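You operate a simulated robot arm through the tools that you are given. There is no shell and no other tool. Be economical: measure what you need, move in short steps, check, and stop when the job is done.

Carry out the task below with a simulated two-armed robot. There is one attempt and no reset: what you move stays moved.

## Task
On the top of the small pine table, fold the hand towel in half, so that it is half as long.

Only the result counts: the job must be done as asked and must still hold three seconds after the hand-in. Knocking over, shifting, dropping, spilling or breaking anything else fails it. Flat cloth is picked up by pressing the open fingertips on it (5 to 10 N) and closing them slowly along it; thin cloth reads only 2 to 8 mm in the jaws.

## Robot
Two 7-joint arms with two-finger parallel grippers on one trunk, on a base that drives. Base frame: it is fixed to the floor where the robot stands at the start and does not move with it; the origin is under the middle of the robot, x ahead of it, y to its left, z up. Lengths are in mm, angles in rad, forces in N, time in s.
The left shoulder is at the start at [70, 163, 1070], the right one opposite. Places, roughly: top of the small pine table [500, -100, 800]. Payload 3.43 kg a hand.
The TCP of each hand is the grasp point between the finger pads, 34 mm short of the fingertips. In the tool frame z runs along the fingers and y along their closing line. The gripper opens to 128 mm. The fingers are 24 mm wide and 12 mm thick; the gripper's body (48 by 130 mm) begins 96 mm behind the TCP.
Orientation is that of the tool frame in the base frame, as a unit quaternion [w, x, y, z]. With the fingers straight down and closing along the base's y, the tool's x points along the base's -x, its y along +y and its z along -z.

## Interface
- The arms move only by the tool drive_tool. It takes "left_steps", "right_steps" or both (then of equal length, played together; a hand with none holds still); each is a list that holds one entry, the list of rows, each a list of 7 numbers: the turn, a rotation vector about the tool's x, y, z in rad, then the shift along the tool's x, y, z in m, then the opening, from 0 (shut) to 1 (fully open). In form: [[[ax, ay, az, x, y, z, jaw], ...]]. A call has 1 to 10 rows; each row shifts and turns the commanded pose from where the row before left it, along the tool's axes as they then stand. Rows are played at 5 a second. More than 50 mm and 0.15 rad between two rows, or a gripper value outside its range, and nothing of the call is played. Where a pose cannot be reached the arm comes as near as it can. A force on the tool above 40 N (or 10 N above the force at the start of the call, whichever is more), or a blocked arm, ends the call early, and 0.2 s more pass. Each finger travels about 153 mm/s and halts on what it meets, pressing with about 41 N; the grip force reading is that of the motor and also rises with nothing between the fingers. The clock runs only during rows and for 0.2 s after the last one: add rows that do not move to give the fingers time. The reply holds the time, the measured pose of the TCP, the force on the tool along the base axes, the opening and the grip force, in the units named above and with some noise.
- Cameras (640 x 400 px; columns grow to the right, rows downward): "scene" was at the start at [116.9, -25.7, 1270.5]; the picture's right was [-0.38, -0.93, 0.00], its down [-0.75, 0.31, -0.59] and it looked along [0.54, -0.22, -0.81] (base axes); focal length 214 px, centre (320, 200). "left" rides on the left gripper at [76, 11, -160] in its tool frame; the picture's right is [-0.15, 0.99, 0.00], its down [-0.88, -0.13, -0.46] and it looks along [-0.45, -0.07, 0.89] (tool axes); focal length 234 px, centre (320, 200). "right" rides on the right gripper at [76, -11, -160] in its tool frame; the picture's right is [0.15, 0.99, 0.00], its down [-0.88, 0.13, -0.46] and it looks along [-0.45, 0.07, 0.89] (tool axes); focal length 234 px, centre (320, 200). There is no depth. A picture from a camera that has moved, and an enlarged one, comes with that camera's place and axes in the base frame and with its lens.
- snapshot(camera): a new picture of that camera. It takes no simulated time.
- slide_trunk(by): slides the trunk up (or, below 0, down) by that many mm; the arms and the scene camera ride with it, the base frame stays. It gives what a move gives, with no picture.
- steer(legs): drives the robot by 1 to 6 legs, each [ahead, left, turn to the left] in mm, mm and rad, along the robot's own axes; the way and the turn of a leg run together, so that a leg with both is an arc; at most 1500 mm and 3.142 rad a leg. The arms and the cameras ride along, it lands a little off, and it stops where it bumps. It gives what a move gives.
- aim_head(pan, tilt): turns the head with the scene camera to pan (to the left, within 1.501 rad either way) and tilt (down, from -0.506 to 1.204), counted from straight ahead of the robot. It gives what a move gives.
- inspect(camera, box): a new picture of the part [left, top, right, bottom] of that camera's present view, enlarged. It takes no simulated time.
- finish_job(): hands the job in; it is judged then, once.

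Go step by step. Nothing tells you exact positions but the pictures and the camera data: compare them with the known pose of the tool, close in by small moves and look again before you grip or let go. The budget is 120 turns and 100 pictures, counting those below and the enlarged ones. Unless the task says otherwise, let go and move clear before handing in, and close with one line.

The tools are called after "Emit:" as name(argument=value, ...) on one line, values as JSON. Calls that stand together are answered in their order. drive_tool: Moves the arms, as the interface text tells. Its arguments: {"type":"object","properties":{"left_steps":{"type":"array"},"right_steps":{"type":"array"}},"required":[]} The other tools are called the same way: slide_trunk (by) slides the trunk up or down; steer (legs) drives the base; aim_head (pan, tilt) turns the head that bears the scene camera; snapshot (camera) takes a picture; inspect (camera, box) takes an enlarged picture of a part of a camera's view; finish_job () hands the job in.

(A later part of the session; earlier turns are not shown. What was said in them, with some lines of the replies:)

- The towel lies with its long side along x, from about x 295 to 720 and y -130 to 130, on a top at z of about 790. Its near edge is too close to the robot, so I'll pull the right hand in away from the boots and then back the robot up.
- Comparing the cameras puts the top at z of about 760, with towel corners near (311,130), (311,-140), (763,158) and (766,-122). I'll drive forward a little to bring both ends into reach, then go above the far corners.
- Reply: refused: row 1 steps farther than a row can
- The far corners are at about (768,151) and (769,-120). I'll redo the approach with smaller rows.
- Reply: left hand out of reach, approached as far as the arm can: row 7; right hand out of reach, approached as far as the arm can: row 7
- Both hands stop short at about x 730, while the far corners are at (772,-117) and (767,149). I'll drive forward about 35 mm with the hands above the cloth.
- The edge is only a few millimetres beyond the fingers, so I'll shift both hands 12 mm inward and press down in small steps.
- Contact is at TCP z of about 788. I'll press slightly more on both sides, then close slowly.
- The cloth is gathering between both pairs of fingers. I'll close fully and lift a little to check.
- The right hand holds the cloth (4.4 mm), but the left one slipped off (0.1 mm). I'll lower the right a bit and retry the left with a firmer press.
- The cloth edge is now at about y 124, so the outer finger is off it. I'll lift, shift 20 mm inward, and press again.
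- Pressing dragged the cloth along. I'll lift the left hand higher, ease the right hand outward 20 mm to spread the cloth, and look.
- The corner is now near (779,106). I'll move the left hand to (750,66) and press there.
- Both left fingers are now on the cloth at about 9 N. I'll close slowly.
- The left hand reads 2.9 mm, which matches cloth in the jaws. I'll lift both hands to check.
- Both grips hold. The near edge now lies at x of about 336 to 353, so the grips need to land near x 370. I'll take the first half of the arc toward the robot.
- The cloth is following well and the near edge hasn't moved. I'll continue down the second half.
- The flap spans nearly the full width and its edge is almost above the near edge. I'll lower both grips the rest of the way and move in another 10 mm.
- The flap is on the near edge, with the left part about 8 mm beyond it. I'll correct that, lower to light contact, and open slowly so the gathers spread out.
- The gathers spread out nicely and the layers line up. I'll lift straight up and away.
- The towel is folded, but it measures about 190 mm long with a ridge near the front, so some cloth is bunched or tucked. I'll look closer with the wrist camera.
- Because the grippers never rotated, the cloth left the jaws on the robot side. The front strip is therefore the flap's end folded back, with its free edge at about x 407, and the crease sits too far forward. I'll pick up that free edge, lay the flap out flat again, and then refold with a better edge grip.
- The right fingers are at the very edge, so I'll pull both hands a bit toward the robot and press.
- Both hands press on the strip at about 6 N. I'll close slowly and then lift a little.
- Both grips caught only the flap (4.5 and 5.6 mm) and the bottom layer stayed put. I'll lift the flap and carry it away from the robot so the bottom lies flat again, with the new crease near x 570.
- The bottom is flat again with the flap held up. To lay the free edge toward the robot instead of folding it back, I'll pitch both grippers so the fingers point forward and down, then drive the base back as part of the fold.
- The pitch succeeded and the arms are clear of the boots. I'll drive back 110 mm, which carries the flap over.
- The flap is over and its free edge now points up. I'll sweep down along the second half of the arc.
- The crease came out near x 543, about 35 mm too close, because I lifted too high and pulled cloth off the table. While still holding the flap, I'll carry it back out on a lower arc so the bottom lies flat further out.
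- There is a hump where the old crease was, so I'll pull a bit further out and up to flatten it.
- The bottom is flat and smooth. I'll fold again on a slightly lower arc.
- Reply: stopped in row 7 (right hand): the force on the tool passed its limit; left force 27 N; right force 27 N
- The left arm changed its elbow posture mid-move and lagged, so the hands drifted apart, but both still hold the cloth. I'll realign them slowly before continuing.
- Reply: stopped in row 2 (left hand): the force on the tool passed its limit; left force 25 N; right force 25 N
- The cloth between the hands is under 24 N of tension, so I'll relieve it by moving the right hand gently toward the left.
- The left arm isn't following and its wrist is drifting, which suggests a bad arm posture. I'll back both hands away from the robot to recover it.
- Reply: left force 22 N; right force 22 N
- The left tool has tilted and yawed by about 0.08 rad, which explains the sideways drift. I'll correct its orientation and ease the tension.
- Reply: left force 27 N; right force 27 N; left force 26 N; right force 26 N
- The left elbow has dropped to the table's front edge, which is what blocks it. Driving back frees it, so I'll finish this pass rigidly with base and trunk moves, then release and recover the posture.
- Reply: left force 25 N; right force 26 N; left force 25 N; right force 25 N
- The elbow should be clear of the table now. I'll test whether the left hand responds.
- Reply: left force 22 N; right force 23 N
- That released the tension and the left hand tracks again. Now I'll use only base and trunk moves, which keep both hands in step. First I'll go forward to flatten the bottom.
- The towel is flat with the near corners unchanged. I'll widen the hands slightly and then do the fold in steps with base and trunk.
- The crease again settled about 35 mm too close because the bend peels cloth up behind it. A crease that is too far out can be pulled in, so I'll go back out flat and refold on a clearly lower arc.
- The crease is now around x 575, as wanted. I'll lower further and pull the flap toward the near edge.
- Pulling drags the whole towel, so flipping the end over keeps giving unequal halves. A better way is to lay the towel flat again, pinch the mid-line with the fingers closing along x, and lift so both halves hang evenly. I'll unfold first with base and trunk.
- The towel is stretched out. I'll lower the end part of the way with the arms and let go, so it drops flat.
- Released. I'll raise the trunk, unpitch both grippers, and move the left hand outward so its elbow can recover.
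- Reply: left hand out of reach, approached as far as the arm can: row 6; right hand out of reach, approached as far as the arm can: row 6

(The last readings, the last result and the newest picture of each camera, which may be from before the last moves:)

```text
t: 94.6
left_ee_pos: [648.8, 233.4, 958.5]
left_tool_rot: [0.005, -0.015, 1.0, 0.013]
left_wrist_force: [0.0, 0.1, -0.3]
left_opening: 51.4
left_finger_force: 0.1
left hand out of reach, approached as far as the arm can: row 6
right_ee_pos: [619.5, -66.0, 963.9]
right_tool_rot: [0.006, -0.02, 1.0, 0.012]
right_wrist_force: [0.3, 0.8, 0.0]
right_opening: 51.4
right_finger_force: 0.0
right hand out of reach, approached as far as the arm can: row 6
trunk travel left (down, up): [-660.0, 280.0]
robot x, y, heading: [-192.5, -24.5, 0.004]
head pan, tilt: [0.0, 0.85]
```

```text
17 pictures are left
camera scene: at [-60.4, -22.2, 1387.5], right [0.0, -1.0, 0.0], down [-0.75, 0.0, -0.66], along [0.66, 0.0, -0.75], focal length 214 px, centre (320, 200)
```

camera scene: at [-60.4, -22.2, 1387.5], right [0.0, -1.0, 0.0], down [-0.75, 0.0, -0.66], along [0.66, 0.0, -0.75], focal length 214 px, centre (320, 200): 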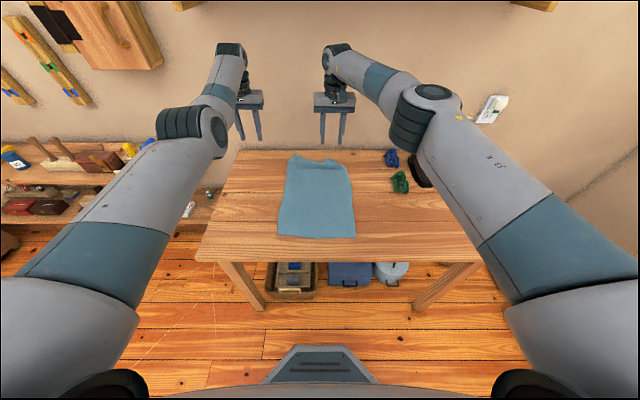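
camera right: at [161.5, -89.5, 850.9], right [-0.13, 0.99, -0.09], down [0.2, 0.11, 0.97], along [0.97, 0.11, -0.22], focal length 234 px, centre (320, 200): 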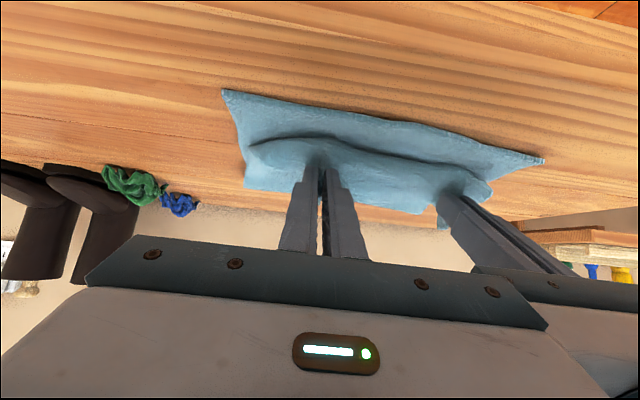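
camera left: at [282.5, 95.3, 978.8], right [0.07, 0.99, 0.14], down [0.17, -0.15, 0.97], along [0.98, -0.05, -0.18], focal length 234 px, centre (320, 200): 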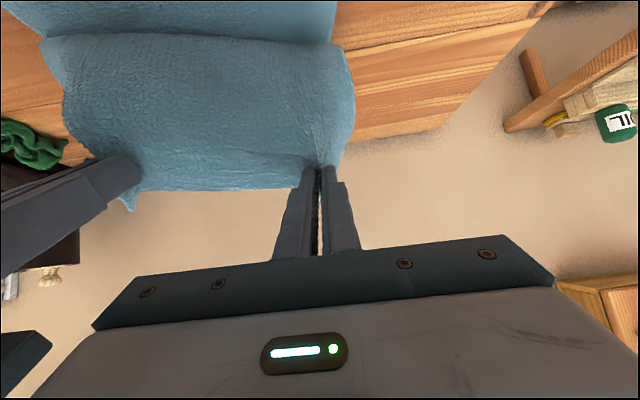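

The left arm is back in a good posture and the towel lies nearly flat, with x from 330 to about 786, so the mid-line is at x of about 557. I'll bring the hands over the mid-line and yaw them so the fingers close along x.

Emit:
drive_tool(left_steps=[[[0, 0, 0, 0.023, -0.0345, 0, 0.4], [0, 0, 0, 0.023, -0.0345, 0, 0.4], [0, 0, 0, 0.023, -0.0345, 0, 0.4], [0, 0, 0, 0.023, -0.0345, 0, 0.4], [0, 0, 0.1428, 0, 0, 0, 0.4], [0, 0, 0.1428, 0, 0, 0, 0.4], [0, 0, 0.1428, 0, 0, 0, 0.4], [0, 0, 0.1428, 0, 0, 0, 0.4], [0, 0, 0.1428, 0, 0, 0, 0.4], [0, 0, 0.1428, 0, 0, 0, 0.4]]], right_steps=[[[0, 0, 0, 0.0156, -0.014, 0, 0.4], [0, 0, 0, 0.0156, -0.014, 0, 0.4], [0, 0, 0, 0.0156, -0.014, 0, 0.4], [0, 0, 0, 0.0156, -0.014, 0, 0.4], [0, 0, -0.1428, 0, 0, 0, 0.4], [0, 0, -0.1428, 0, 0, 0, 0.4], [0, 0, -0.1428, 0, 0, 0, 0.4], [0, 0, -0.1428, 0, 0, 0, 0.4], [0, 0, -0.1428, 0, 0, 0, 0.4], [0, 0, -0.1428, 0, 0, 0, 0.4]]])

Emit:
drive_tool(left_steps=[[[0, 0, 0.1428, 0, 0, 0, 0.4], [0, 0, 0.1428, 0, 0, 0, 0.4], [0, 0, 0.1428, 0, 0, 0, 0.4], [0, 0, 0.1428, 0, 0, 0, 0.4], [0, 0, 0.1428, 0, 0, 0, 0.4], [0, 0, 0, 0, 0, 0, 0.4]]], right_steps=[[[0, 0, -0.1428, 0, 0, 0, 0.4], [0, 0, -0.1428, 0, 0, 0, 0.4], [0, 0, -0.1428, 0, 0, 0, 0.4], [0, 0, -0.1428, 0, 0, 0, 0.4], [0, 0, -0.1428, 0, 0, 0, 0.4], [0, 0, 0, 0, 0, 0, 0.4]]])

Emit:
snapshot(camera="scene")

```text
t: 96.8
left_ee_pos: [580.6, 92.5, 949.2]
left_tool_rot: [-0.001, 0.402, 0.916, 0.015]
left_wrist_force: [0.0, 0.0, 0.7]
left_opening: 51.2
left_finger_force: 0.0
left hand out of reach, approached as far as the arm can: row 4
right_ee_pos: [560.4, -125.3, 959.6]
right_tool_rot: [0.009, -0.322, 0.947, 0.011]
right_wrist_force: [-0.2, -0.8, 0.9]
right_opening: 51.2
right_finger_force: 0.1
right hand out of reach, approached as far as the arm can: row 9, 10
trunk travel left (down, up): [-660.0, 280.0]
robot x, y, heading: [-187.7, -23.5, -0.0]
head pan, tilt: [0.0, 0.85]
```

```text
t: 98.2
left_ee_pos: [581.3, 94.7, 947.8]
left_tool_rot: [-0.006, 0.696, 0.718, 0.012]
left_wrist_force: [1.0, 0.1, -0.9]
left_opening: 51.1
left_finger_force: 0.0
right_ee_pos: [527.6, -151.3, 974.9]
right_tool_rot: [0.008, -0.367, 0.93, 0.01]
right_wrist_force: [0.6, 0.9, 0.4]
right_opening: 51.4
right_finger_force: 0.0
right hand out of reach, approached as far as the arm can: row 1, 2, 3, 4, 5
trunk travel left (down, up): [-660.0, 280.0]
robot x, y, heading: [-185.5, -27.0, -0.003]
head pan, tilt: [0.0, 0.85]
```

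```text
16 pictures are left
camera scene: at [-58.9, -21.5, 1387.3], right [0.0, -1.0, 0.0], down [-0.75, 0.0, -0.66], along [0.66, 0.0, -0.75], focal length 214 px, centre (320, 200)
```

scene: 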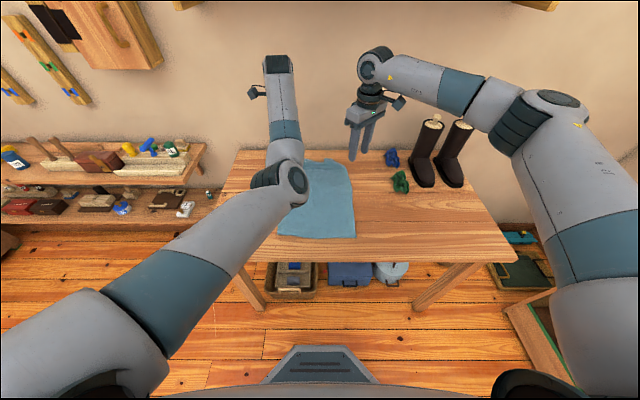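

The left hand yawed fully, but the right stopped at 0.75 rad. The jaws are symmetric, so I'll turn the right hand the other way.

Emit:
drive_tool(right_steps=[[[0, 0, 0.145, 0, 0, 0, 0.4], [0, 0, 0.145, 0, 0, 0, 0.4], [0, 0, 0.145, 0, 0, 0, 0.4], [0, 0, 0.145, 0, 0, 0, 0.4], [0, 0, 0.145, 0, 0, 0, 0.4], [0, 0, 0.145, 0, 0, 0, 0.4], [0, 0, 0.145, 0, 0, 0, 0.4], [0, 0, 0.145, 0, 0, 0, 0.4]]])

Emit:
drive_tool(right_steps=[[[0, 0, 0.145, 0, 0, 0, 0.4], [0, 0, 0.145, 0, 0, 0, 0.4], [0, 0, 0.145, 0, 0, 0, 0.4], [0, 0, 0.145, 0, 0, 0, 0.4], [0, 0, 0.145, 0, 0, 0, 0.4], [0, 0, 0.145, 0, 0, 0, 0.4], [0, 0, 0.145, 0, 0, 0, 0.4], [0, 0, 0.145, 0, 0, 0, 0.4], [0, 0, 0, 0, 0, 0, 0.4]]])

```text
t: 100.0
left_ee_pos: [580.8, 91.5, 949.7]
left_tool_rot: [-0.005, 0.696, 0.718, 0.013]
left_wrist_force: [0.6, 0.9, 0.2]
left_opening: 51.4
left_finger_force: 0.0
right_ee_pos: [525.6, -152.6, 976.6]
right_tool_rot: [0.002, 0.181, 0.983, 0.014]
right_wrist_force: [-0.3, 0.5, 0.0]
right_opening: 51.2
right_finger_force: 0.1
trunk travel left (down, up): [-660.0, 280.0]
robot x, y, heading: [-189.9, -26.6, -0.002]
head pan, tilt: [0.0, 0.85]
```

```text
t: 102.0
left_ee_pos: [580.0, 91.3, 947.3]
left_tool_rot: [-0.006, 0.696, 0.718, 0.012]
left_wrist_force: [-0.2, 0.1, -0.6]
left_opening: 51.4
left_finger_force: 0.0
right_ee_pos: [527.0, -153.5, 976.5]
right_tool_rot: [-0.005, 0.69, 0.724, 0.012]
right_wrist_force: [-0.5, 0.1, 0.9]
right_opening: 51.2
right_finger_force: 0.1
trunk travel left (down, up): [-660.0, 280.0]
robot x, y, heading: [-187.1, -25.8, 0.0]
head pan, tilt: [0.0, 0.85]
```

Both hands now close along x. I'll position them over the mid-line, lower the trunk, and check before pressing.

Emit:
drive_tool(left_steps=[[[0, 0, 0.03, 0.002, -0.012, 0, 0.36], [0, 0, 0, 0.002, -0.011, 0, 0.36], [0, 0, 0, 0, 0, 0, 0.36]]], right_steps=[[[0, 0, 0.05, 0.016, 0.015, 0.014, 0.36], [0, 0, 0, 0.015, 0.015, 0.014, 0.36], [0, 0, 0, 0, 0, 0, 0.36]]])

Emit:
slide_trunk(by=-120)

Emit:
snapshot(camera="left")

Emit:
snapshot(camera="right")

```text
t: 102.8
left_ee_pos: [576.3, 98.0, 940.9]
left_tool_rot: [-0.006, 0.707, 0.707, 0.013]
left_wrist_force: [-0.9, 0.0, -0.7]
left_opening: 46.0
left_finger_force: 0.0
left hand out of reach, approached as far as the arm can: row 1, 2
right_ee_pos: [556.1, -121.3, 949.9]
right_tool_rot: [-0.004, 0.708, 0.706, 0.013]
right_wrist_force: [0.5, 0.7, 0.3]
right_opening: 45.9
right_finger_force: 0.0
trunk travel left (down, up): [-660.0, 280.0]
robot x, y, heading: [-189.1, -26.2, 0.001]
head pan, tilt: [0.0, 0.85]
```

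```text
t: 104.3
left_ee_pos: [576.8, 98.4, 821.4]
left_tool_rot: [-0.007, 0.707, 0.707, 0.013]
left_wrist_force: [1.0, 0.4, 0.2]
left_opening: 46.4
left_finger_force: 0.0
right_ee_pos: [556.8, -120.3, 831.4]
right_tool_rot: [-0.006, 0.708, 0.706, 0.013]
right_wrist_force: [0.5, 0.1, 0.0]
right_opening: 46.2
right_finger_force: 0.0
trunk travel left (down, up): [-540.0, 400.0]
robot x, y, heading: [-188.9, -24.8, -0.0]
head pan, tilt: [0.0, 0.85]
```

```text
15 pictures are left
camera left: at [585.4, 171.3, 984.3], right [0.99, -0.14, 0.01], down [-0.13, -0.89, 0.43], along [-0.06, -0.43, -0.9], focal length 234 px, centre (320, 200)
```

left: 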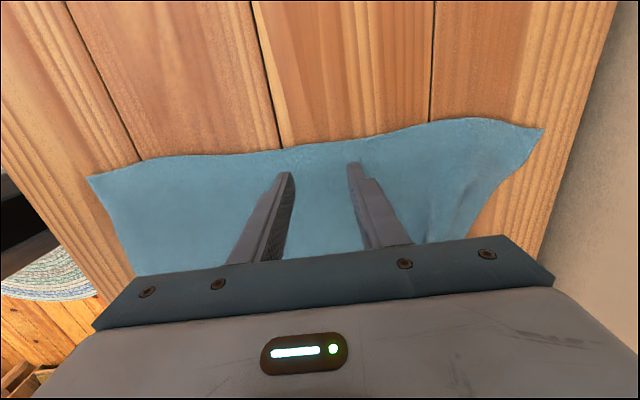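

```text
14 pictures are left
camera right: at [542.6, -48.0, 992.7], right [0.99, 0.14, 0.01], down [0.12, -0.89, 0.43], along [0.08, -0.43, -0.9], focal length 234 px, centre (320, 200)
```

right: 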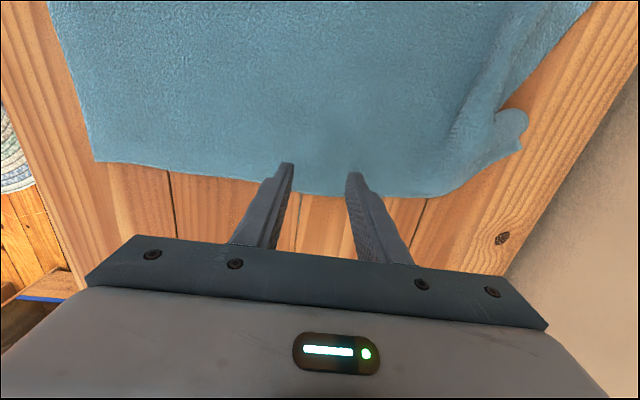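

From the wrist cameras, the left side runs x 338 to 791 (mid 564) and the right side starts at 330 (mid 557). I'll shift the base so the left hand sits at (564,84), and correct the right with its arm.

Emit:
steer(legs=[[-12, 0, 0], [0, -14, 0]])

Emit:
drive_tool(right_steps=[[[0, 0, 0, 0.01, 0.012, 0.012, 0.36], [0, 0, 0, 0, 0, 0.012, 0.36], [0, 0, 0, 0, 0, 0.008, 0.36], [0, 0, 0, 0, 0, 0, 0.36]]], left_steps=[[[0, 0, 0, 0, 0, 0.01, 0.36], [0, 0, 0, 0, 0, 0.008, 0.36], [0, 0, 0, 0, 0, 0.004, 0.36], [0, 0, 0, 0, 0, 0, 0.36]]])

```text
t: 105.4
left_ee_pos: [565.3, 85.5, 820.9]
left_tool_rot: [-0.006, 0.707, 0.707, 0.013]
left_wrist_force: [-0.2, 0.2, -0.1]
left_opening: 46.2
left_finger_force: 0.0
right_ee_pos: [543.8, -133.7, 829.9]
right_tool_rot: [-0.006, 0.707, 0.707, 0.012]
right_wrist_force: [0.2, -0.2, -0.4]
right_opening: 46.1
right_finger_force: 0.1
trunk travel left (down, up): [-540.0, 400.0]
robot x, y, heading: [-196.6, -39.3, 0.005]
head pan, tilt: [0.0, 0.85]
```

```text
t: 106.4
left_ee_pos: [564.5, 86.6, 799.9]
left_tool_rot: [-0.006, 0.706, 0.709, 0.014]
left_wrist_force: [0.4, 0.6, -0.1]
left_opening: 46.1
left_finger_force: 0.0
right_ee_pos: [557.4, -123.5, 799.3]
right_tool_rot: [-0.005, 0.707, 0.707, 0.013]
right_wrist_force: [0.7, -0.7, -0.5]
right_opening: 46.0
right_finger_force: 0.0
trunk travel left (down, up): [-540.0, 400.0]
robot x, y, heading: [-200.8, -39.3, 0.004]
head pan, tilt: [0.0, 0.85]
```

Emit:
drive_tool(right_steps=[[[0, 0, 0, 0, 0, 0.006, 0.36], [0, 0, 0, 0, 0, 0.003, 0.36], [0, 0, 0, 0, 0, 0.002, 0.36], [0, 0, 0, 0, 0, 0.001, 0.36], [0, 0, 0, 0, 0, 0, 0.36]]], left_steps=[[[0, 0, 0, 0, 0, 0.006, 0.36], [0, 0, 0, 0, 0, 0.003, 0.36], [0, 0, 0, 0, 0, 0.002, 0.36], [0, 0, 0, 0, 0, 0.001, 0.36], [0, 0, 0, 0, 0, 0, 0.36]]])

```text
t: 107.6
left_ee_pos: [564.5, 86.5, 787.7]
left_tool_rot: [-0.006, 0.706, 0.708, 0.013]
left_wrist_force: [0.6, -1.4, 1.7]
left_opening: 45.7
left_finger_force: 0.1
right_ee_pos: [555.6, -123.0, 787.3]
right_tool_rot: [-0.005, 0.707, 0.707, 0.014]
right_wrist_force: [2.1, -0.4, 6.4]
right_opening: 46.0
right_finger_force: 0.1
trunk travel left (down, up): [-540.0, 400.0]
robot x, y, heading: [-201.9, -37.7, -0.002]
head pan, tilt: [0.0, 0.85]
```

Contact is made. I'll press slightly more, close slowly, and lift 30 mm.

Emit:
drive_tool(left_steps=[[[0, 0, 0, 0, 0, 0.002, 0.36], [0, 0, 0, 0, 0, 0.0005, 0.3], [0, 0, 0, 0, 0, 0, 0.25], [0, 0, 0, 0, 0, 0, 0.2], [0, 0, 0, 0, 0, 0, 0.15], [0, 0, 0, 0, 0, 0, 0.1], [0, 0, 0, 0, 0, 0, 0.05], [0, 0, 0, 0, 0, 0, 0], [0, 0, 0, 0, 0, 0, 0], [0, 0, 0, 0, 0, 0, 0]]], right_steps=[[[0, 0, 0, 0, 0, 0.0008, 0.36], [0, 0, 0, 0, 0, 0, 0.3], [0, 0, 0, 0, 0, 0, 0.25], [0, 0, 0, 0, 0, 0, 0.2], [0, 0, 0, 0, 0, 0, 0.15], [0, 0, 0, 0, 0, 0, 0.1], [0, 0, 0, 0, 0, 0, 0.05], [0, 0, 0, 0, 0, 0, 0], [0, 0, 0, 0, 0, 0, 0], [0, 0, 0, 0, 0, 0, 0]]])

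Emit:
slide_trunk(by=40)

Emit:
snapshot(camera="left")

```text
t: 109.8
left_ee_pos: [563.4, 86.9, 786.6]
left_tool_rot: [-0.006, 0.706, 0.708, 0.014]
left_wrist_force: [-1.5, 2.0, 15.7]
left_opening: 4.3
left_finger_force: 39.1
right_ee_pos: [555.0, -122.5, 788.7]
right_tool_rot: [-0.005, 0.707, 0.707, 0.013]
right_wrist_force: [-0.5, 0.2, 4.9]
right_opening: 4.0
right_finger_force: 38.5
trunk travel left (down, up): [-540.0, 400.0]
robot x, y, heading: [-198.3, -36.8, 0.002]
head pan, tilt: [0.0, 0.85]
```

```text
t: 110.7
left_ee_pos: [565.2, 86.2, 822.8]
left_tool_rot: [-0.007, 0.707, 0.707, 0.013]
left_wrist_force: [0.5, 0.1, -1.2]
left_opening: 4.1
left_finger_force: 38.8
right_ee_pos: [557.8, -122.0, 823.7]
right_tool_rot: [-0.007, 0.707, 0.707, 0.013]
right_wrist_force: [0.3, 0.9, -0.9]
right_opening: 4.0
right_finger_force: 38.3
trunk travel left (down, up): [-580.0, 360.0]
robot x, y, heading: [-198.5, -40.3, 0.007]
head pan, tilt: [0.0, 0.85]
```

```text
13 pictures are left
camera left: at [574.5, 159.2, 986.2], right [0.99, -0.14, 0.0], down [-0.13, -0.89, 0.43], along [-0.06, -0.43, -0.9], focal length 234 px, centre (320, 200)
```

left: 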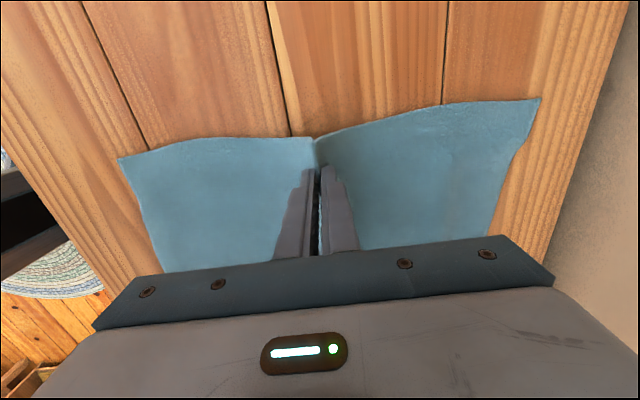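

Both hands hold the mid-line as a clean ridge. I'll stretch it slightly and raise it so both halves hang down.

Emit:
drive_tool(left_steps=[[[0, 0, 0, 0.003, 0, 0, 0], [0, 0, 0, 0, 0, 0, 0]]], right_steps=[[[0, 0, 0, -0.003, 0, 0, 0], [0, 0, 0, 0, 0, 0, 0]]])

Emit:
slide_trunk(by=90)

Emit:
slide_trunk(by=95)

Emit:
snapshot(camera="scene")

Emit:
snapshot(camera="left")

```text
t: 111.3
left_ee_pos: [564.7, 90.1, 825.0]
left_tool_rot: [-0.005, 0.706, 0.708, 0.013]
left_wrist_force: [-0.2, -1.8, 0.4]
left_opening: 4.4
left_finger_force: 38.8
right_ee_pos: [556.0, -124.7, 826.5]
right_tool_rot: [-0.005, 0.708, 0.706, 0.013]
right_wrist_force: [0.2, 2.4, -0.1]
right_opening: 4.2
right_finger_force: 39.2
trunk travel left (down, up): [-580.0, 360.0]
robot x, y, heading: [-199.9, -38.8, 0.003]
head pan, tilt: [0.0, 0.85]
```

```text
t: 112.5
left_ee_pos: [565.9, 89.7, 914.7]
left_tool_rot: [-0.007, 0.706, 0.708, 0.013]
left_wrist_force: [0.5, -2.5, 1.1]
left_opening: 4.1
left_finger_force: 38.7
right_ee_pos: [556.9, -126.1, 914.5]
right_tool_rot: [-0.006, 0.707, 0.707, 0.013]
right_wrist_force: [0.0, 3.4, -0.7]
right_opening: 4.0
right_finger_force: 38.5
trunk travel left (down, up): [-670.0, 270.0]
robot x, y, heading: [-199.2, -44.5, 0.004]
head pan, tilt: [0.0, 0.85]
```

```text
t: 113.8
left_ee_pos: [565.4, 90.2, 1009.6]
left_tool_rot: [-0.007, 0.707, 0.707, 0.012]
left_wrist_force: [0.7, -3.1, -0.8]
left_opening: 4.2
left_finger_force: 38.5
right_ee_pos: [556.2, -124.7, 1010.6]
right_tool_rot: [-0.006, 0.706, 0.708, 0.013]
right_wrist_force: [0.2, 2.6, -0.8]
right_opening: 4.0
right_finger_force: 38.6
trunk travel left (down, up): [-765.0, 175.0]
robot x, y, heading: [-199.0, -42.2, -0.001]
head pan, tilt: [0.0, 0.85]
```

```text
12 pictures are left
camera scene: at [-71.7, -37.3, 1492.4], right [0.0, -1.0, 0.0], down [-0.75, 0.0, -0.66], along [0.66, 0.0, -0.75], focal length 214 px, centre (320, 200)
```

scene: 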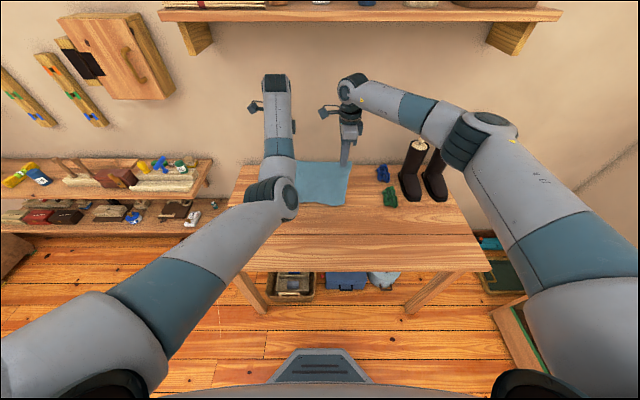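

```text
11 pictures are left
camera left: at [574.0, 162.3, 1172.0], right [0.99, -0.14, 0.01], down [-0.13, -0.89, 0.43], along [-0.06, -0.43, -0.9], focal length 234 px, centre (320, 200)
```

left: 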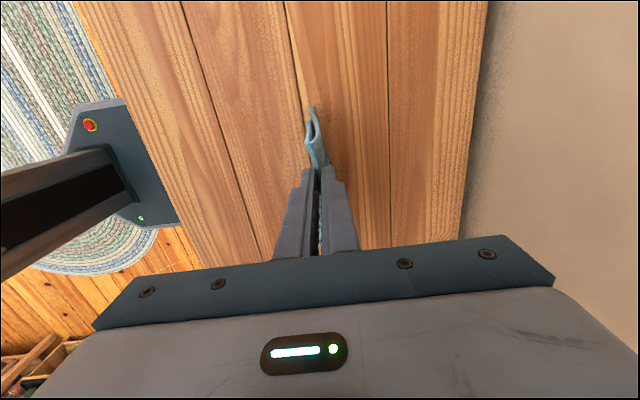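

The towel hangs neatly doubled over the crease. I'll lay it down by alternately lowering the trunk and backing the base, so the hems trail away from the robot.

Emit:
slide_trunk(by=-25)

Emit:
steer(legs=[[-65, 0, 0]])

Emit:
slide_trunk(by=-30)

Emit:
steer(legs=[[-45, 0, 0]])

Emit:
snapshot(camera="left")

```text
t: 114.5
left_ee_pos: [563.9, 89.8, 985.6]
left_tool_rot: [-0.006, 0.706, 0.708, 0.013]
left_wrist_force: [-0.4, -2.7, -0.1]
left_opening: 4.0
left_finger_force: 38.3
right_ee_pos: [556.3, -125.1, 986.4]
right_tool_rot: [-0.005, 0.707, 0.707, 0.013]
right_wrist_force: [1.0, 2.9, -0.8]
right_opening: 4.0
right_finger_force: 38.3
trunk travel left (down, up): [-740.0, 200.0]
robot x, y, heading: [-204.9, -39.1, 0.0]
head pan, tilt: [0.0, 0.85]
```

```text
t: 115.5
left_ee_pos: [503.3, 91.2, 984.3]
left_tool_rot: [-0.007, 0.706, 0.708, 0.013]
left_wrist_force: [0.1, -2.9, -0.6]
left_opening: 4.1
left_finger_force: 39.0
right_ee_pos: [493.2, -125.0, 984.7]
right_tool_rot: [-0.006, 0.707, 0.707, 0.013]
right_wrist_force: [0.0, 3.3, -1.1]
right_opening: 4.4
right_finger_force: 38.5
trunk travel left (down, up): [-740.0, 200.0]
robot x, y, heading: [-266.3, -40.4, 0.001]
head pan, tilt: [0.0, 0.85]
```

```text
t: 116.3
left_ee_pos: [499.7, 89.4, 956.3]
left_tool_rot: [-0.005, 0.706, 0.708, 0.014]
left_wrist_force: [0.0, -2.5, 0.1]
left_opening: 4.1
left_finger_force: 38.2
right_ee_pos: [492.3, -125.3, 957.7]
right_tool_rot: [-0.006, 0.707, 0.707, 0.013]
right_wrist_force: [-0.1, 2.3, 0.1]
right_opening: 4.2
right_finger_force: 39.0
trunk travel left (down, up): [-710.0, 230.0]
robot x, y, heading: [-259.5, -38.6, -0.001]
head pan, tilt: [0.0, 0.85]
```

```text
t: 117.2
left_ee_pos: [459.2, 90.9, 952.3]
left_tool_rot: [-0.007, 0.706, 0.708, 0.012]
left_wrist_force: [0.9, -2.2, -0.2]
left_opening: 4.1
left_finger_force: 38.2
right_ee_pos: [451.5, -125.1, 953.3]
right_tool_rot: [-0.007, 0.707, 0.707, 0.012]
right_wrist_force: [0.4, 3.2, -0.9]
right_opening: 4.0
right_finger_force: 38.6
trunk travel left (down, up): [-710.0, 230.0]
robot x, y, heading: [-305.0, -42.1, 0.0]
head pan, tilt: [0.0, 0.85]
```

```text
10 pictures are left
camera left: at [468.7, 162.6, 1114.8], right [0.99, -0.14, 0.0], down [-0.13, -0.89, 0.43], along [-0.06, -0.43, -0.9], focal length 234 px, centre (320, 200)
```

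left: 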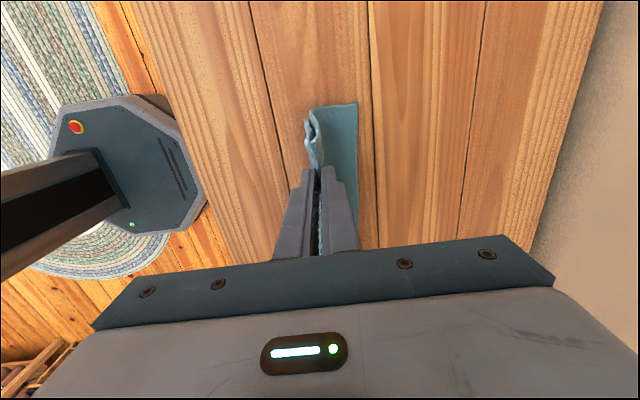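

Emit:
inspect(camera="left", box=[250, 60, 430, 200])

Emit:
snapshot(camera="right")

```text
2.86 times, centred on (340, 130) of left
camera zoom: at [468.7, 162.6, 1114.8], right [0.99, -0.14, 0.0], down [-0.13, -0.89, 0.43], along [-0.06, -0.43, -0.9], focal length 669 px, centre (263, 400)
```

zoom: 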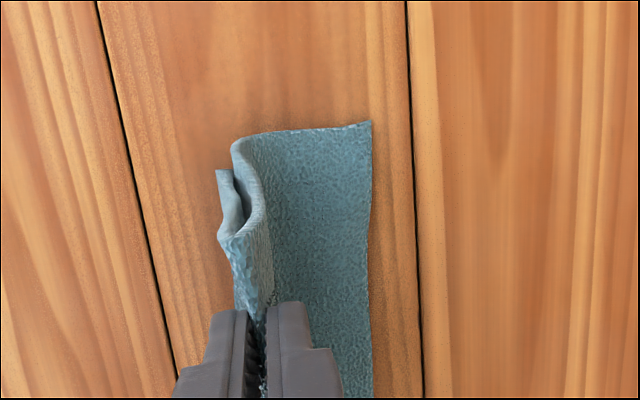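

```text
8 pictures are left
camera right: at [438.3, -52.5, 1115.9], right [0.99, 0.15, 0.01], down [0.13, -0.89, 0.43], along [0.07, -0.43, -0.9], focal length 234 px, centre (320, 200)
```

right: 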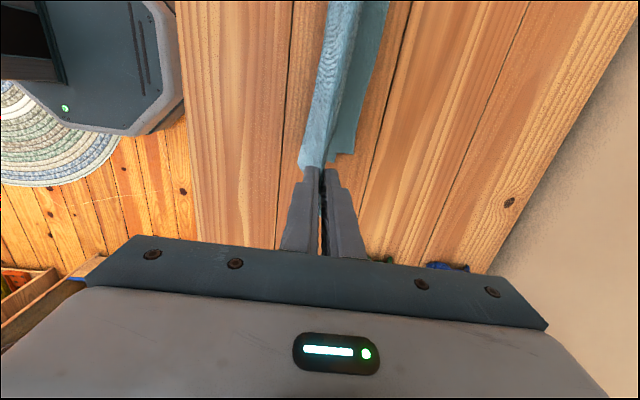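

The far half lies on top and the near half trails under it, which is the right stacking. I'll continue laying down.

Emit:
steer(legs=[[-40, 0, 0]])

Emit:
slide_trunk(by=-50)

Emit:
steer(legs=[[-45, 0, 0]])

Emit:
slide_trunk(by=-50)

Emit:
steer(legs=[[-30, 0, 0]])

Emit:
snapshot(camera="left")

```text
t: 118.0
left_ee_pos: [420.3, 90.2, 951.6]
left_tool_rot: [-0.007, 0.706, 0.708, 0.011]
left_wrist_force: [0.4, -1.6, -1.5]
left_opening: 4.2
left_finger_force: 38.6
right_ee_pos: [412.6, -124.8, 952.6]
right_tool_rot: [-0.006, 0.707, 0.707, 0.011]
right_wrist_force: [1.5, 2.4, -0.5]
right_opening: 4.3
right_finger_force: 39.0
trunk travel left (down, up): [-710.0, 230.0]
robot x, y, heading: [-346.5, -40.0, -0.001]
head pan, tilt: [0.0, 0.85]
```

```text
t: 119.0
left_ee_pos: [418.2, 90.0, 903.7]
left_tool_rot: [-0.006, 0.706, 0.708, 0.012]
left_wrist_force: [-0.3, -2.7, -0.1]
left_opening: 4.2
left_finger_force: 38.2
right_ee_pos: [410.4, -125.1, 905.6]
right_tool_rot: [-0.006, 0.707, 0.707, 0.012]
right_wrist_force: [-0.2, 2.1, 0.2]
right_opening: 4.2
right_finger_force: 38.3
trunk travel left (down, up): [-660.0, 280.0]
robot x, y, heading: [-345.9, -39.5, -0.002]
head pan, tilt: [0.0, 0.85]
```

```text
t: 119.9
left_ee_pos: [374.0, 89.0, 902.6]
left_tool_rot: [-0.006, 0.706, 0.708, 0.012]
left_wrist_force: [-0.1, -2.5, -0.5]
left_opening: 4.3
left_finger_force: 38.8
right_ee_pos: [366.4, -124.3, 903.4]
right_tool_rot: [-0.007, 0.707, 0.707, 0.012]
right_wrist_force: [0.0, 2.6, -0.5]
right_opening: 4.2
right_finger_force: 38.7
trunk travel left (down, up): [-660.0, 280.0]
robot x, y, heading: [-390.5, -38.6, 0.002]
head pan, tilt: [0.0, 0.85]
```

```text
t: 120.8
left_ee_pos: [374.3, 90.2, 854.0]
left_tool_rot: [-0.006, 0.705, 0.709, 0.013]
left_wrist_force: [0.2, -1.8, -0.5]
left_opening: 4.1
left_finger_force: 38.7
right_ee_pos: [366.5, -125.4, 854.9]
right_tool_rot: [-0.006, 0.708, 0.707, 0.012]
right_wrist_force: [0.2, 1.6, -0.7]
right_opening: 3.9
right_finger_force: 38.7
trunk travel left (down, up): [-610.0, 330.0]
robot x, y, heading: [-392.6, -40.4, 0.0]
head pan, tilt: [0.0, 0.85]
```

```text
t: 121.6
left_ee_pos: [344.7, 88.6, 851.6]
left_tool_rot: [-0.007, 0.705, 0.709, 0.013]
left_wrist_force: [-0.5, -2.7, 0.2]
left_opening: 4.2
left_finger_force: 39.0
right_ee_pos: [337.9, -126.7, 853.1]
right_tool_rot: [-0.006, 0.707, 0.707, 0.013]
right_wrist_force: [0.0, 2.1, 0.8]
right_opening: 4.1
right_finger_force: 38.5
trunk travel left (down, up): [-610.0, 330.0]
robot x, y, heading: [-421.5, -42.4, 0.001]
head pan, tilt: [0.0, 0.85]
```

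```text
7 pictures are left
camera left: at [354.1, 162.4, 1015.4], right [0.99, -0.14, 0.0], down [-0.13, -0.89, 0.43], along [-0.06, -0.43, -0.9], focal length 234 px, centre (320, 200)
```

left: 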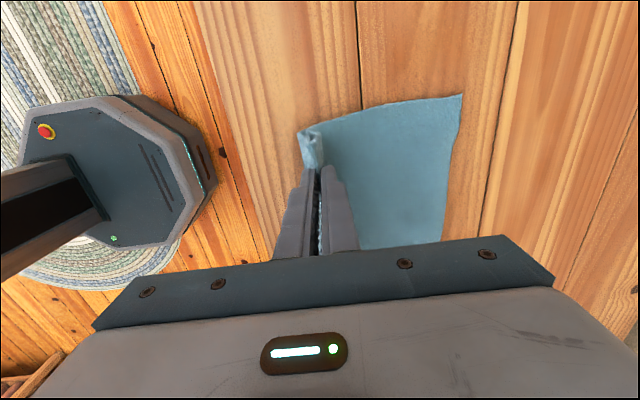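

Emit:
steer(legs=[[-25, 0, 0]])

Emit:
slide_trunk(by=-30)

Emit:
steer(legs=[[-18, 0, 0]])

Emit:
slide_trunk(by=-20)

Emit:
snapshot(camera="left")

```text
t: 122.4
left_ee_pos: [321.1, 88.9, 852.0]
left_tool_rot: [-0.007, 0.706, 0.708, 0.012]
left_wrist_force: [-0.3, -2.5, -0.8]
left_opening: 4.0
left_finger_force: 38.0
right_ee_pos: [313.1, -124.7, 854.6]
right_tool_rot: [-0.007, 0.707, 0.707, 0.012]
right_wrist_force: [-0.6, 2.5, 0.6]
right_opening: 4.2
right_finger_force: 38.4
trunk travel left (down, up): [-610.0, 330.0]
robot x, y, heading: [-443.7, -41.8, -0.0]
head pan, tilt: [0.0, 0.85]
```

```text
t: 123.2
left_ee_pos: [319.9, 88.8, 823.3]
left_tool_rot: [-0.006, 0.707, 0.708, 0.012]
left_wrist_force: [-0.3, -2.3, -0.6]
left_opening: 4.1
left_finger_force: 38.6
right_ee_pos: [310.8, -124.9, 826.6]
right_tool_rot: [-0.006, 0.707, 0.708, 0.013]
right_wrist_force: [-0.4, 1.2, -0.2]
right_opening: 4.1
right_finger_force: 38.4
trunk travel left (down, up): [-580.0, 360.0]
robot x, y, heading: [-445.4, -39.6, 0.006]
head pan, tilt: [0.0, 0.85]
```

```text
t: 124.0
left_ee_pos: [303.4, 89.3, 823.8]
left_tool_rot: [-0.007, 0.706, 0.708, 0.013]
left_wrist_force: [-0.6, -2.4, -0.9]
left_opening: 4.1
left_finger_force: 38.8
right_ee_pos: [296.3, -126.1, 825.2]
right_tool_rot: [-0.006, 0.707, 0.707, 0.013]
right_wrist_force: [-0.4, 2.5, -0.6]
right_opening: 4.2
right_finger_force: 38.4
trunk travel left (down, up): [-580.0, 360.0]
robot x, y, heading: [-460.0, -42.0, 0.0]
head pan, tilt: [0.0, 0.85]
```

```text
t: 124.6
left_ee_pos: [302.1, 88.8, 803.6]
left_tool_rot: [-0.006, 0.707, 0.707, 0.013]
left_wrist_force: [-0.2, -2.8, 0.5]
left_opening: 4.1
left_finger_force: 38.1
right_ee_pos: [294.4, -124.5, 806.7]
right_tool_rot: [-0.005, 0.707, 0.707, 0.013]
right_wrist_force: [-0.2, 2.6, 0.8]
right_opening: 4.1
right_finger_force: 38.6
trunk travel left (down, up): [-560.0, 380.0]
robot x, y, heading: [-462.5, -39.0, -0.002]
head pan, tilt: [0.0, 0.85]
```

```text
6 pictures are left
camera left: at [310.9, 162.1, 966.5], right [0.99, -0.14, 0.0], down [-0.13, -0.89, 0.43], along [-0.06, -0.43, -0.9], focal length 234 px, centre (320, 200)
```

left: 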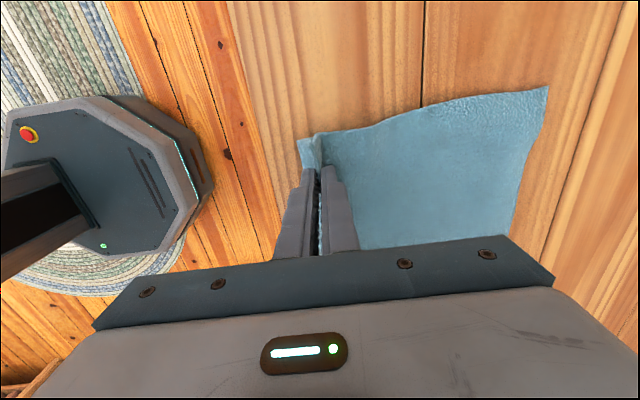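

The hem is at x of about 496 and the crease at about 300, nearly flat. I'll take up a little more slack, lower to the table, and open.

Emit:
steer(legs=[[-8, 0, 0]])

Emit:
slide_trunk(by=-9)

Emit:
drive_tool(left_steps=[[[0, 0, 0, 0, 0, 0, 0.05], [0, 0, 0, 0, 0, 0, 0.1], [0, 0, 0, 0, 0, 0, 0.16], [0, 0, 0, 0, 0, 0, 0.24], [0, 0, 0, 0, 0, 0, 0.32], [0, 0, 0, 0, 0, 0, 0.32]]], right_steps=[[[0, 0, 0, 0, 0, 0, 0.05], [0, 0, 0, 0, 0, 0, 0.1], [0, 0, 0, 0, 0, 0, 0.16], [0, 0, 0, 0, 0, 0, 0.24], [0, 0, 0, 0, 0, 0, 0.32], [0, 0, 0, 0, 0, 0, 0.32]]])

Emit:
slide_trunk(by=120)

Emit:
snapshot(camera="left")

```text
t: 125.4
left_ee_pos: [294.5, 88.9, 803.5]
left_tool_rot: [-0.007, 0.706, 0.708, 0.012]
left_wrist_force: [-0.8, -1.6, 0.5]
left_opening: 4.2
left_finger_force: 39.0
right_ee_pos: [287.0, -125.7, 803.2]
right_tool_rot: [-0.007, 0.707, 0.707, 0.012]
right_wrist_force: [0.0, 2.5, 0.9]
right_opening: 3.8
right_finger_force: 38.4
trunk travel left (down, up): [-560.0, 380.0]
robot x, y, heading: [-469.9, -38.6, 0.004]
head pan, tilt: [0.0, 0.85]
```

```text
t: 126.0
left_ee_pos: [294.0, 88.8, 794.8]
left_tool_rot: [-0.006, 0.706, 0.708, 0.013]
left_wrist_force: [-0.7, -3.1, 2.5]
left_opening: 4.2
left_finger_force: 38.5
right_ee_pos: [286.5, -125.7, 796.9]
right_tool_rot: [-0.005, 0.707, 0.707, 0.012]
right_wrist_force: [0.2, 2.6, 0.6]
right_opening: 4.1
right_finger_force: 38.4
trunk travel left (down, up): [-551.0, 389.0]
robot x, y, heading: [-468.5, -38.6, 0.003]
head pan, tilt: [0.0, 0.85]
```

```text
t: 127.3
left_ee_pos: [295.1, 90.2, 794.0]
left_tool_rot: [-0.007, 0.707, 0.707, 0.011]
left_wrist_force: [0.8, -0.4, 0.3]
left_opening: 40.8
left_finger_force: 0.0
right_ee_pos: [287.9, -125.8, 796.0]
right_tool_rot: [-0.005, 0.707, 0.707, 0.013]
right_wrist_force: [0.0, 0.0, -0.1]
right_opening: 41.0
right_finger_force: 0.1
trunk travel left (down, up): [-551.0, 389.0]
robot x, y, heading: [-469.2, -41.9, 0.0]
head pan, tilt: [0.0, 0.85]
```

```text
t: 128.8
left_ee_pos: [294.5, 89.2, 914.0]
left_tool_rot: [-0.007, 0.707, 0.707, 0.011]
left_wrist_force: [0.1, -0.4, -0.6]
left_opening: 41.1
left_finger_force: 0.0
right_ee_pos: [287.4, -126.4, 915.3]
right_tool_rot: [-0.007, 0.707, 0.707, 0.013]
right_wrist_force: [-0.6, -0.7, -0.3]
right_opening: 40.7
right_finger_force: 0.0
trunk travel left (down, up): [-671.0, 269.0]
robot x, y, heading: [-469.4, -41.9, 0.006]
head pan, tilt: [0.0, 0.85]
```

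```text
5 pictures are left
camera left: at [304.2, 162.1, 1076.0], right [0.99, -0.14, 0.0], down [-0.13, -0.89, 0.43], along [-0.06, -0.43, -0.9], focal length 234 px, centre (320, 200)
```

left: 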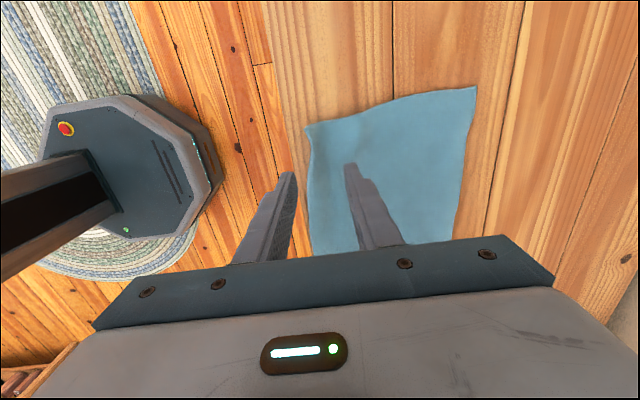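

The folded towel is flat, with its crease at x of about 277 and its hem at about 497. That is about 220 mm long against a full length of 455. I'll back clear and take a final look.

Emit:
steer(legs=[[-200, 0, 0]])

Emit:
inspect(camera="scene", box=[230, 70, 430, 195])

```text
t: 130.4
left_ee_pos: [93.2, 87.3, 914.8]
left_tool_rot: [-0.007, 0.706, 0.708, 0.011]
left_wrist_force: [-0.5, 0.4, 0.4]
left_opening: 41.3
left_finger_force: 0.1
right_ee_pos: [85.7, -126.8, 915.1]
right_tool_rot: [-0.006, 0.708, 0.706, 0.013]
right_wrist_force: [-0.7, 0.2, -0.5]
right_opening: 40.9
right_finger_force: 0.1
trunk travel left (down, up): [-671.0, 269.0]
robot x, y, heading: [-670.3, -40.2, -0.005]
head pan, tilt: [0.0, 0.85]
```

```text
3.20 times, centred on (330, 132) of scene
camera zoom: at [-541.8, -38.2, 1398.5], right [0.0, -1.0, 0.0], down [-0.75, 0.0, -0.66], along [0.66, 0.0, -0.75], focal length 686 px, centre (288, 416)
```

zoom: 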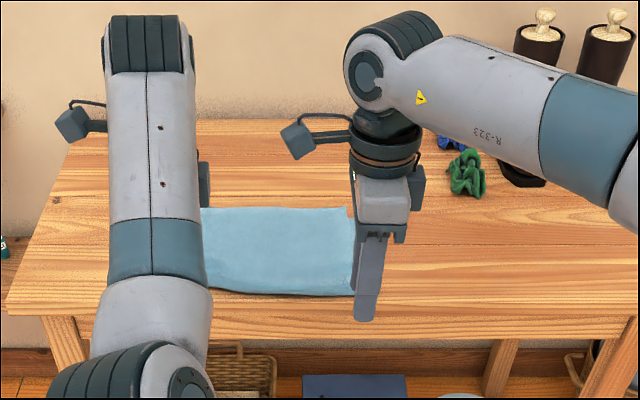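

Emit:
drive_tool(left_steps=[[[0, 0, 0, 0.045, 0, 0, 0.3], [0, 0, 0, 0.045, 0, 0, 0.3], [0, 0, 0, 0.045, 0, 0, 0.3], [0, 0, 0, 0.045, 0, 0, 0.3], [0, 0, 0, 0, 0, 0, 0.3]]], right_steps=[[[0, 0, 0, -0.045, 0, 0, 0.3], [0, 0, 0, -0.045, 0, 0, 0.3], [0, 0, 0, -0.045, 0, 0, 0.3], [0, 0, 0, -0.03, 0, 0, 0.3], [0, 0, 0, 0, 0, 0, 0.3]]])

Emit:
inspect(camera="scene", box=[250, 90, 390, 178])

```text
t: 131.7
left_ee_pos: [94.0, 268.3, 918.5]
left_tool_rot: [-0.007, 0.707, 0.707, 0.012]
left_wrist_force: [-0.4, 0.2, 0.1]
left_opening: 38.6
left_finger_force: 0.1
right_ee_pos: [85.6, -292.2, 911.1]
right_tool_rot: [-0.005, 0.708, 0.706, 0.012]
right_wrist_force: [-0.3, -0.6, -0.2]
right_opening: 38.5
right_finger_force: 0.0
trunk travel left (down, up): [-671.0, 269.0]
robot x, y, heading: [-668.9, -43.9, 0.0]
head pan, tilt: [0.0, 0.85]
```

```text
4.55 times, centred on (320, 134) of scene
camera zoom: at [-541.8, -38.8, 1398.5], right [0.0, -1.0, 0.0], down [-0.75, 0.0, -0.66], along [0.66, 0.0, -0.75], focal length 975 px, centre (320, 500)
```

zoom: 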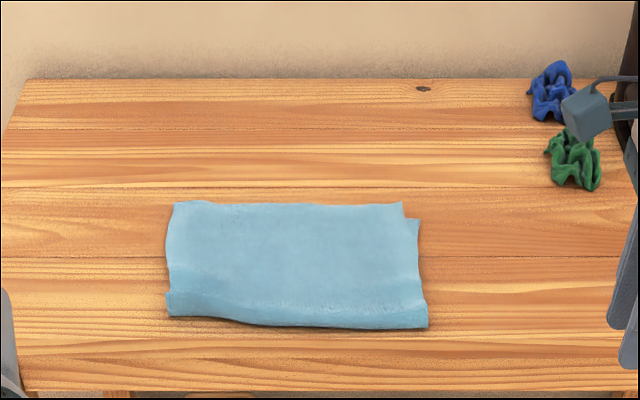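

The towel lies flat and doubled with its hems within about 15 mm of each other, and everything else is in place. I'm handing in now.

Emit:
finish_job()

```text
The job is handed in.
```

I folded the hand towel in half on the pine table. It now lies flat at about 220 mm long, down from about 455 mm, with its hems within about 15 mm of each other, and nothing else was disturbed.
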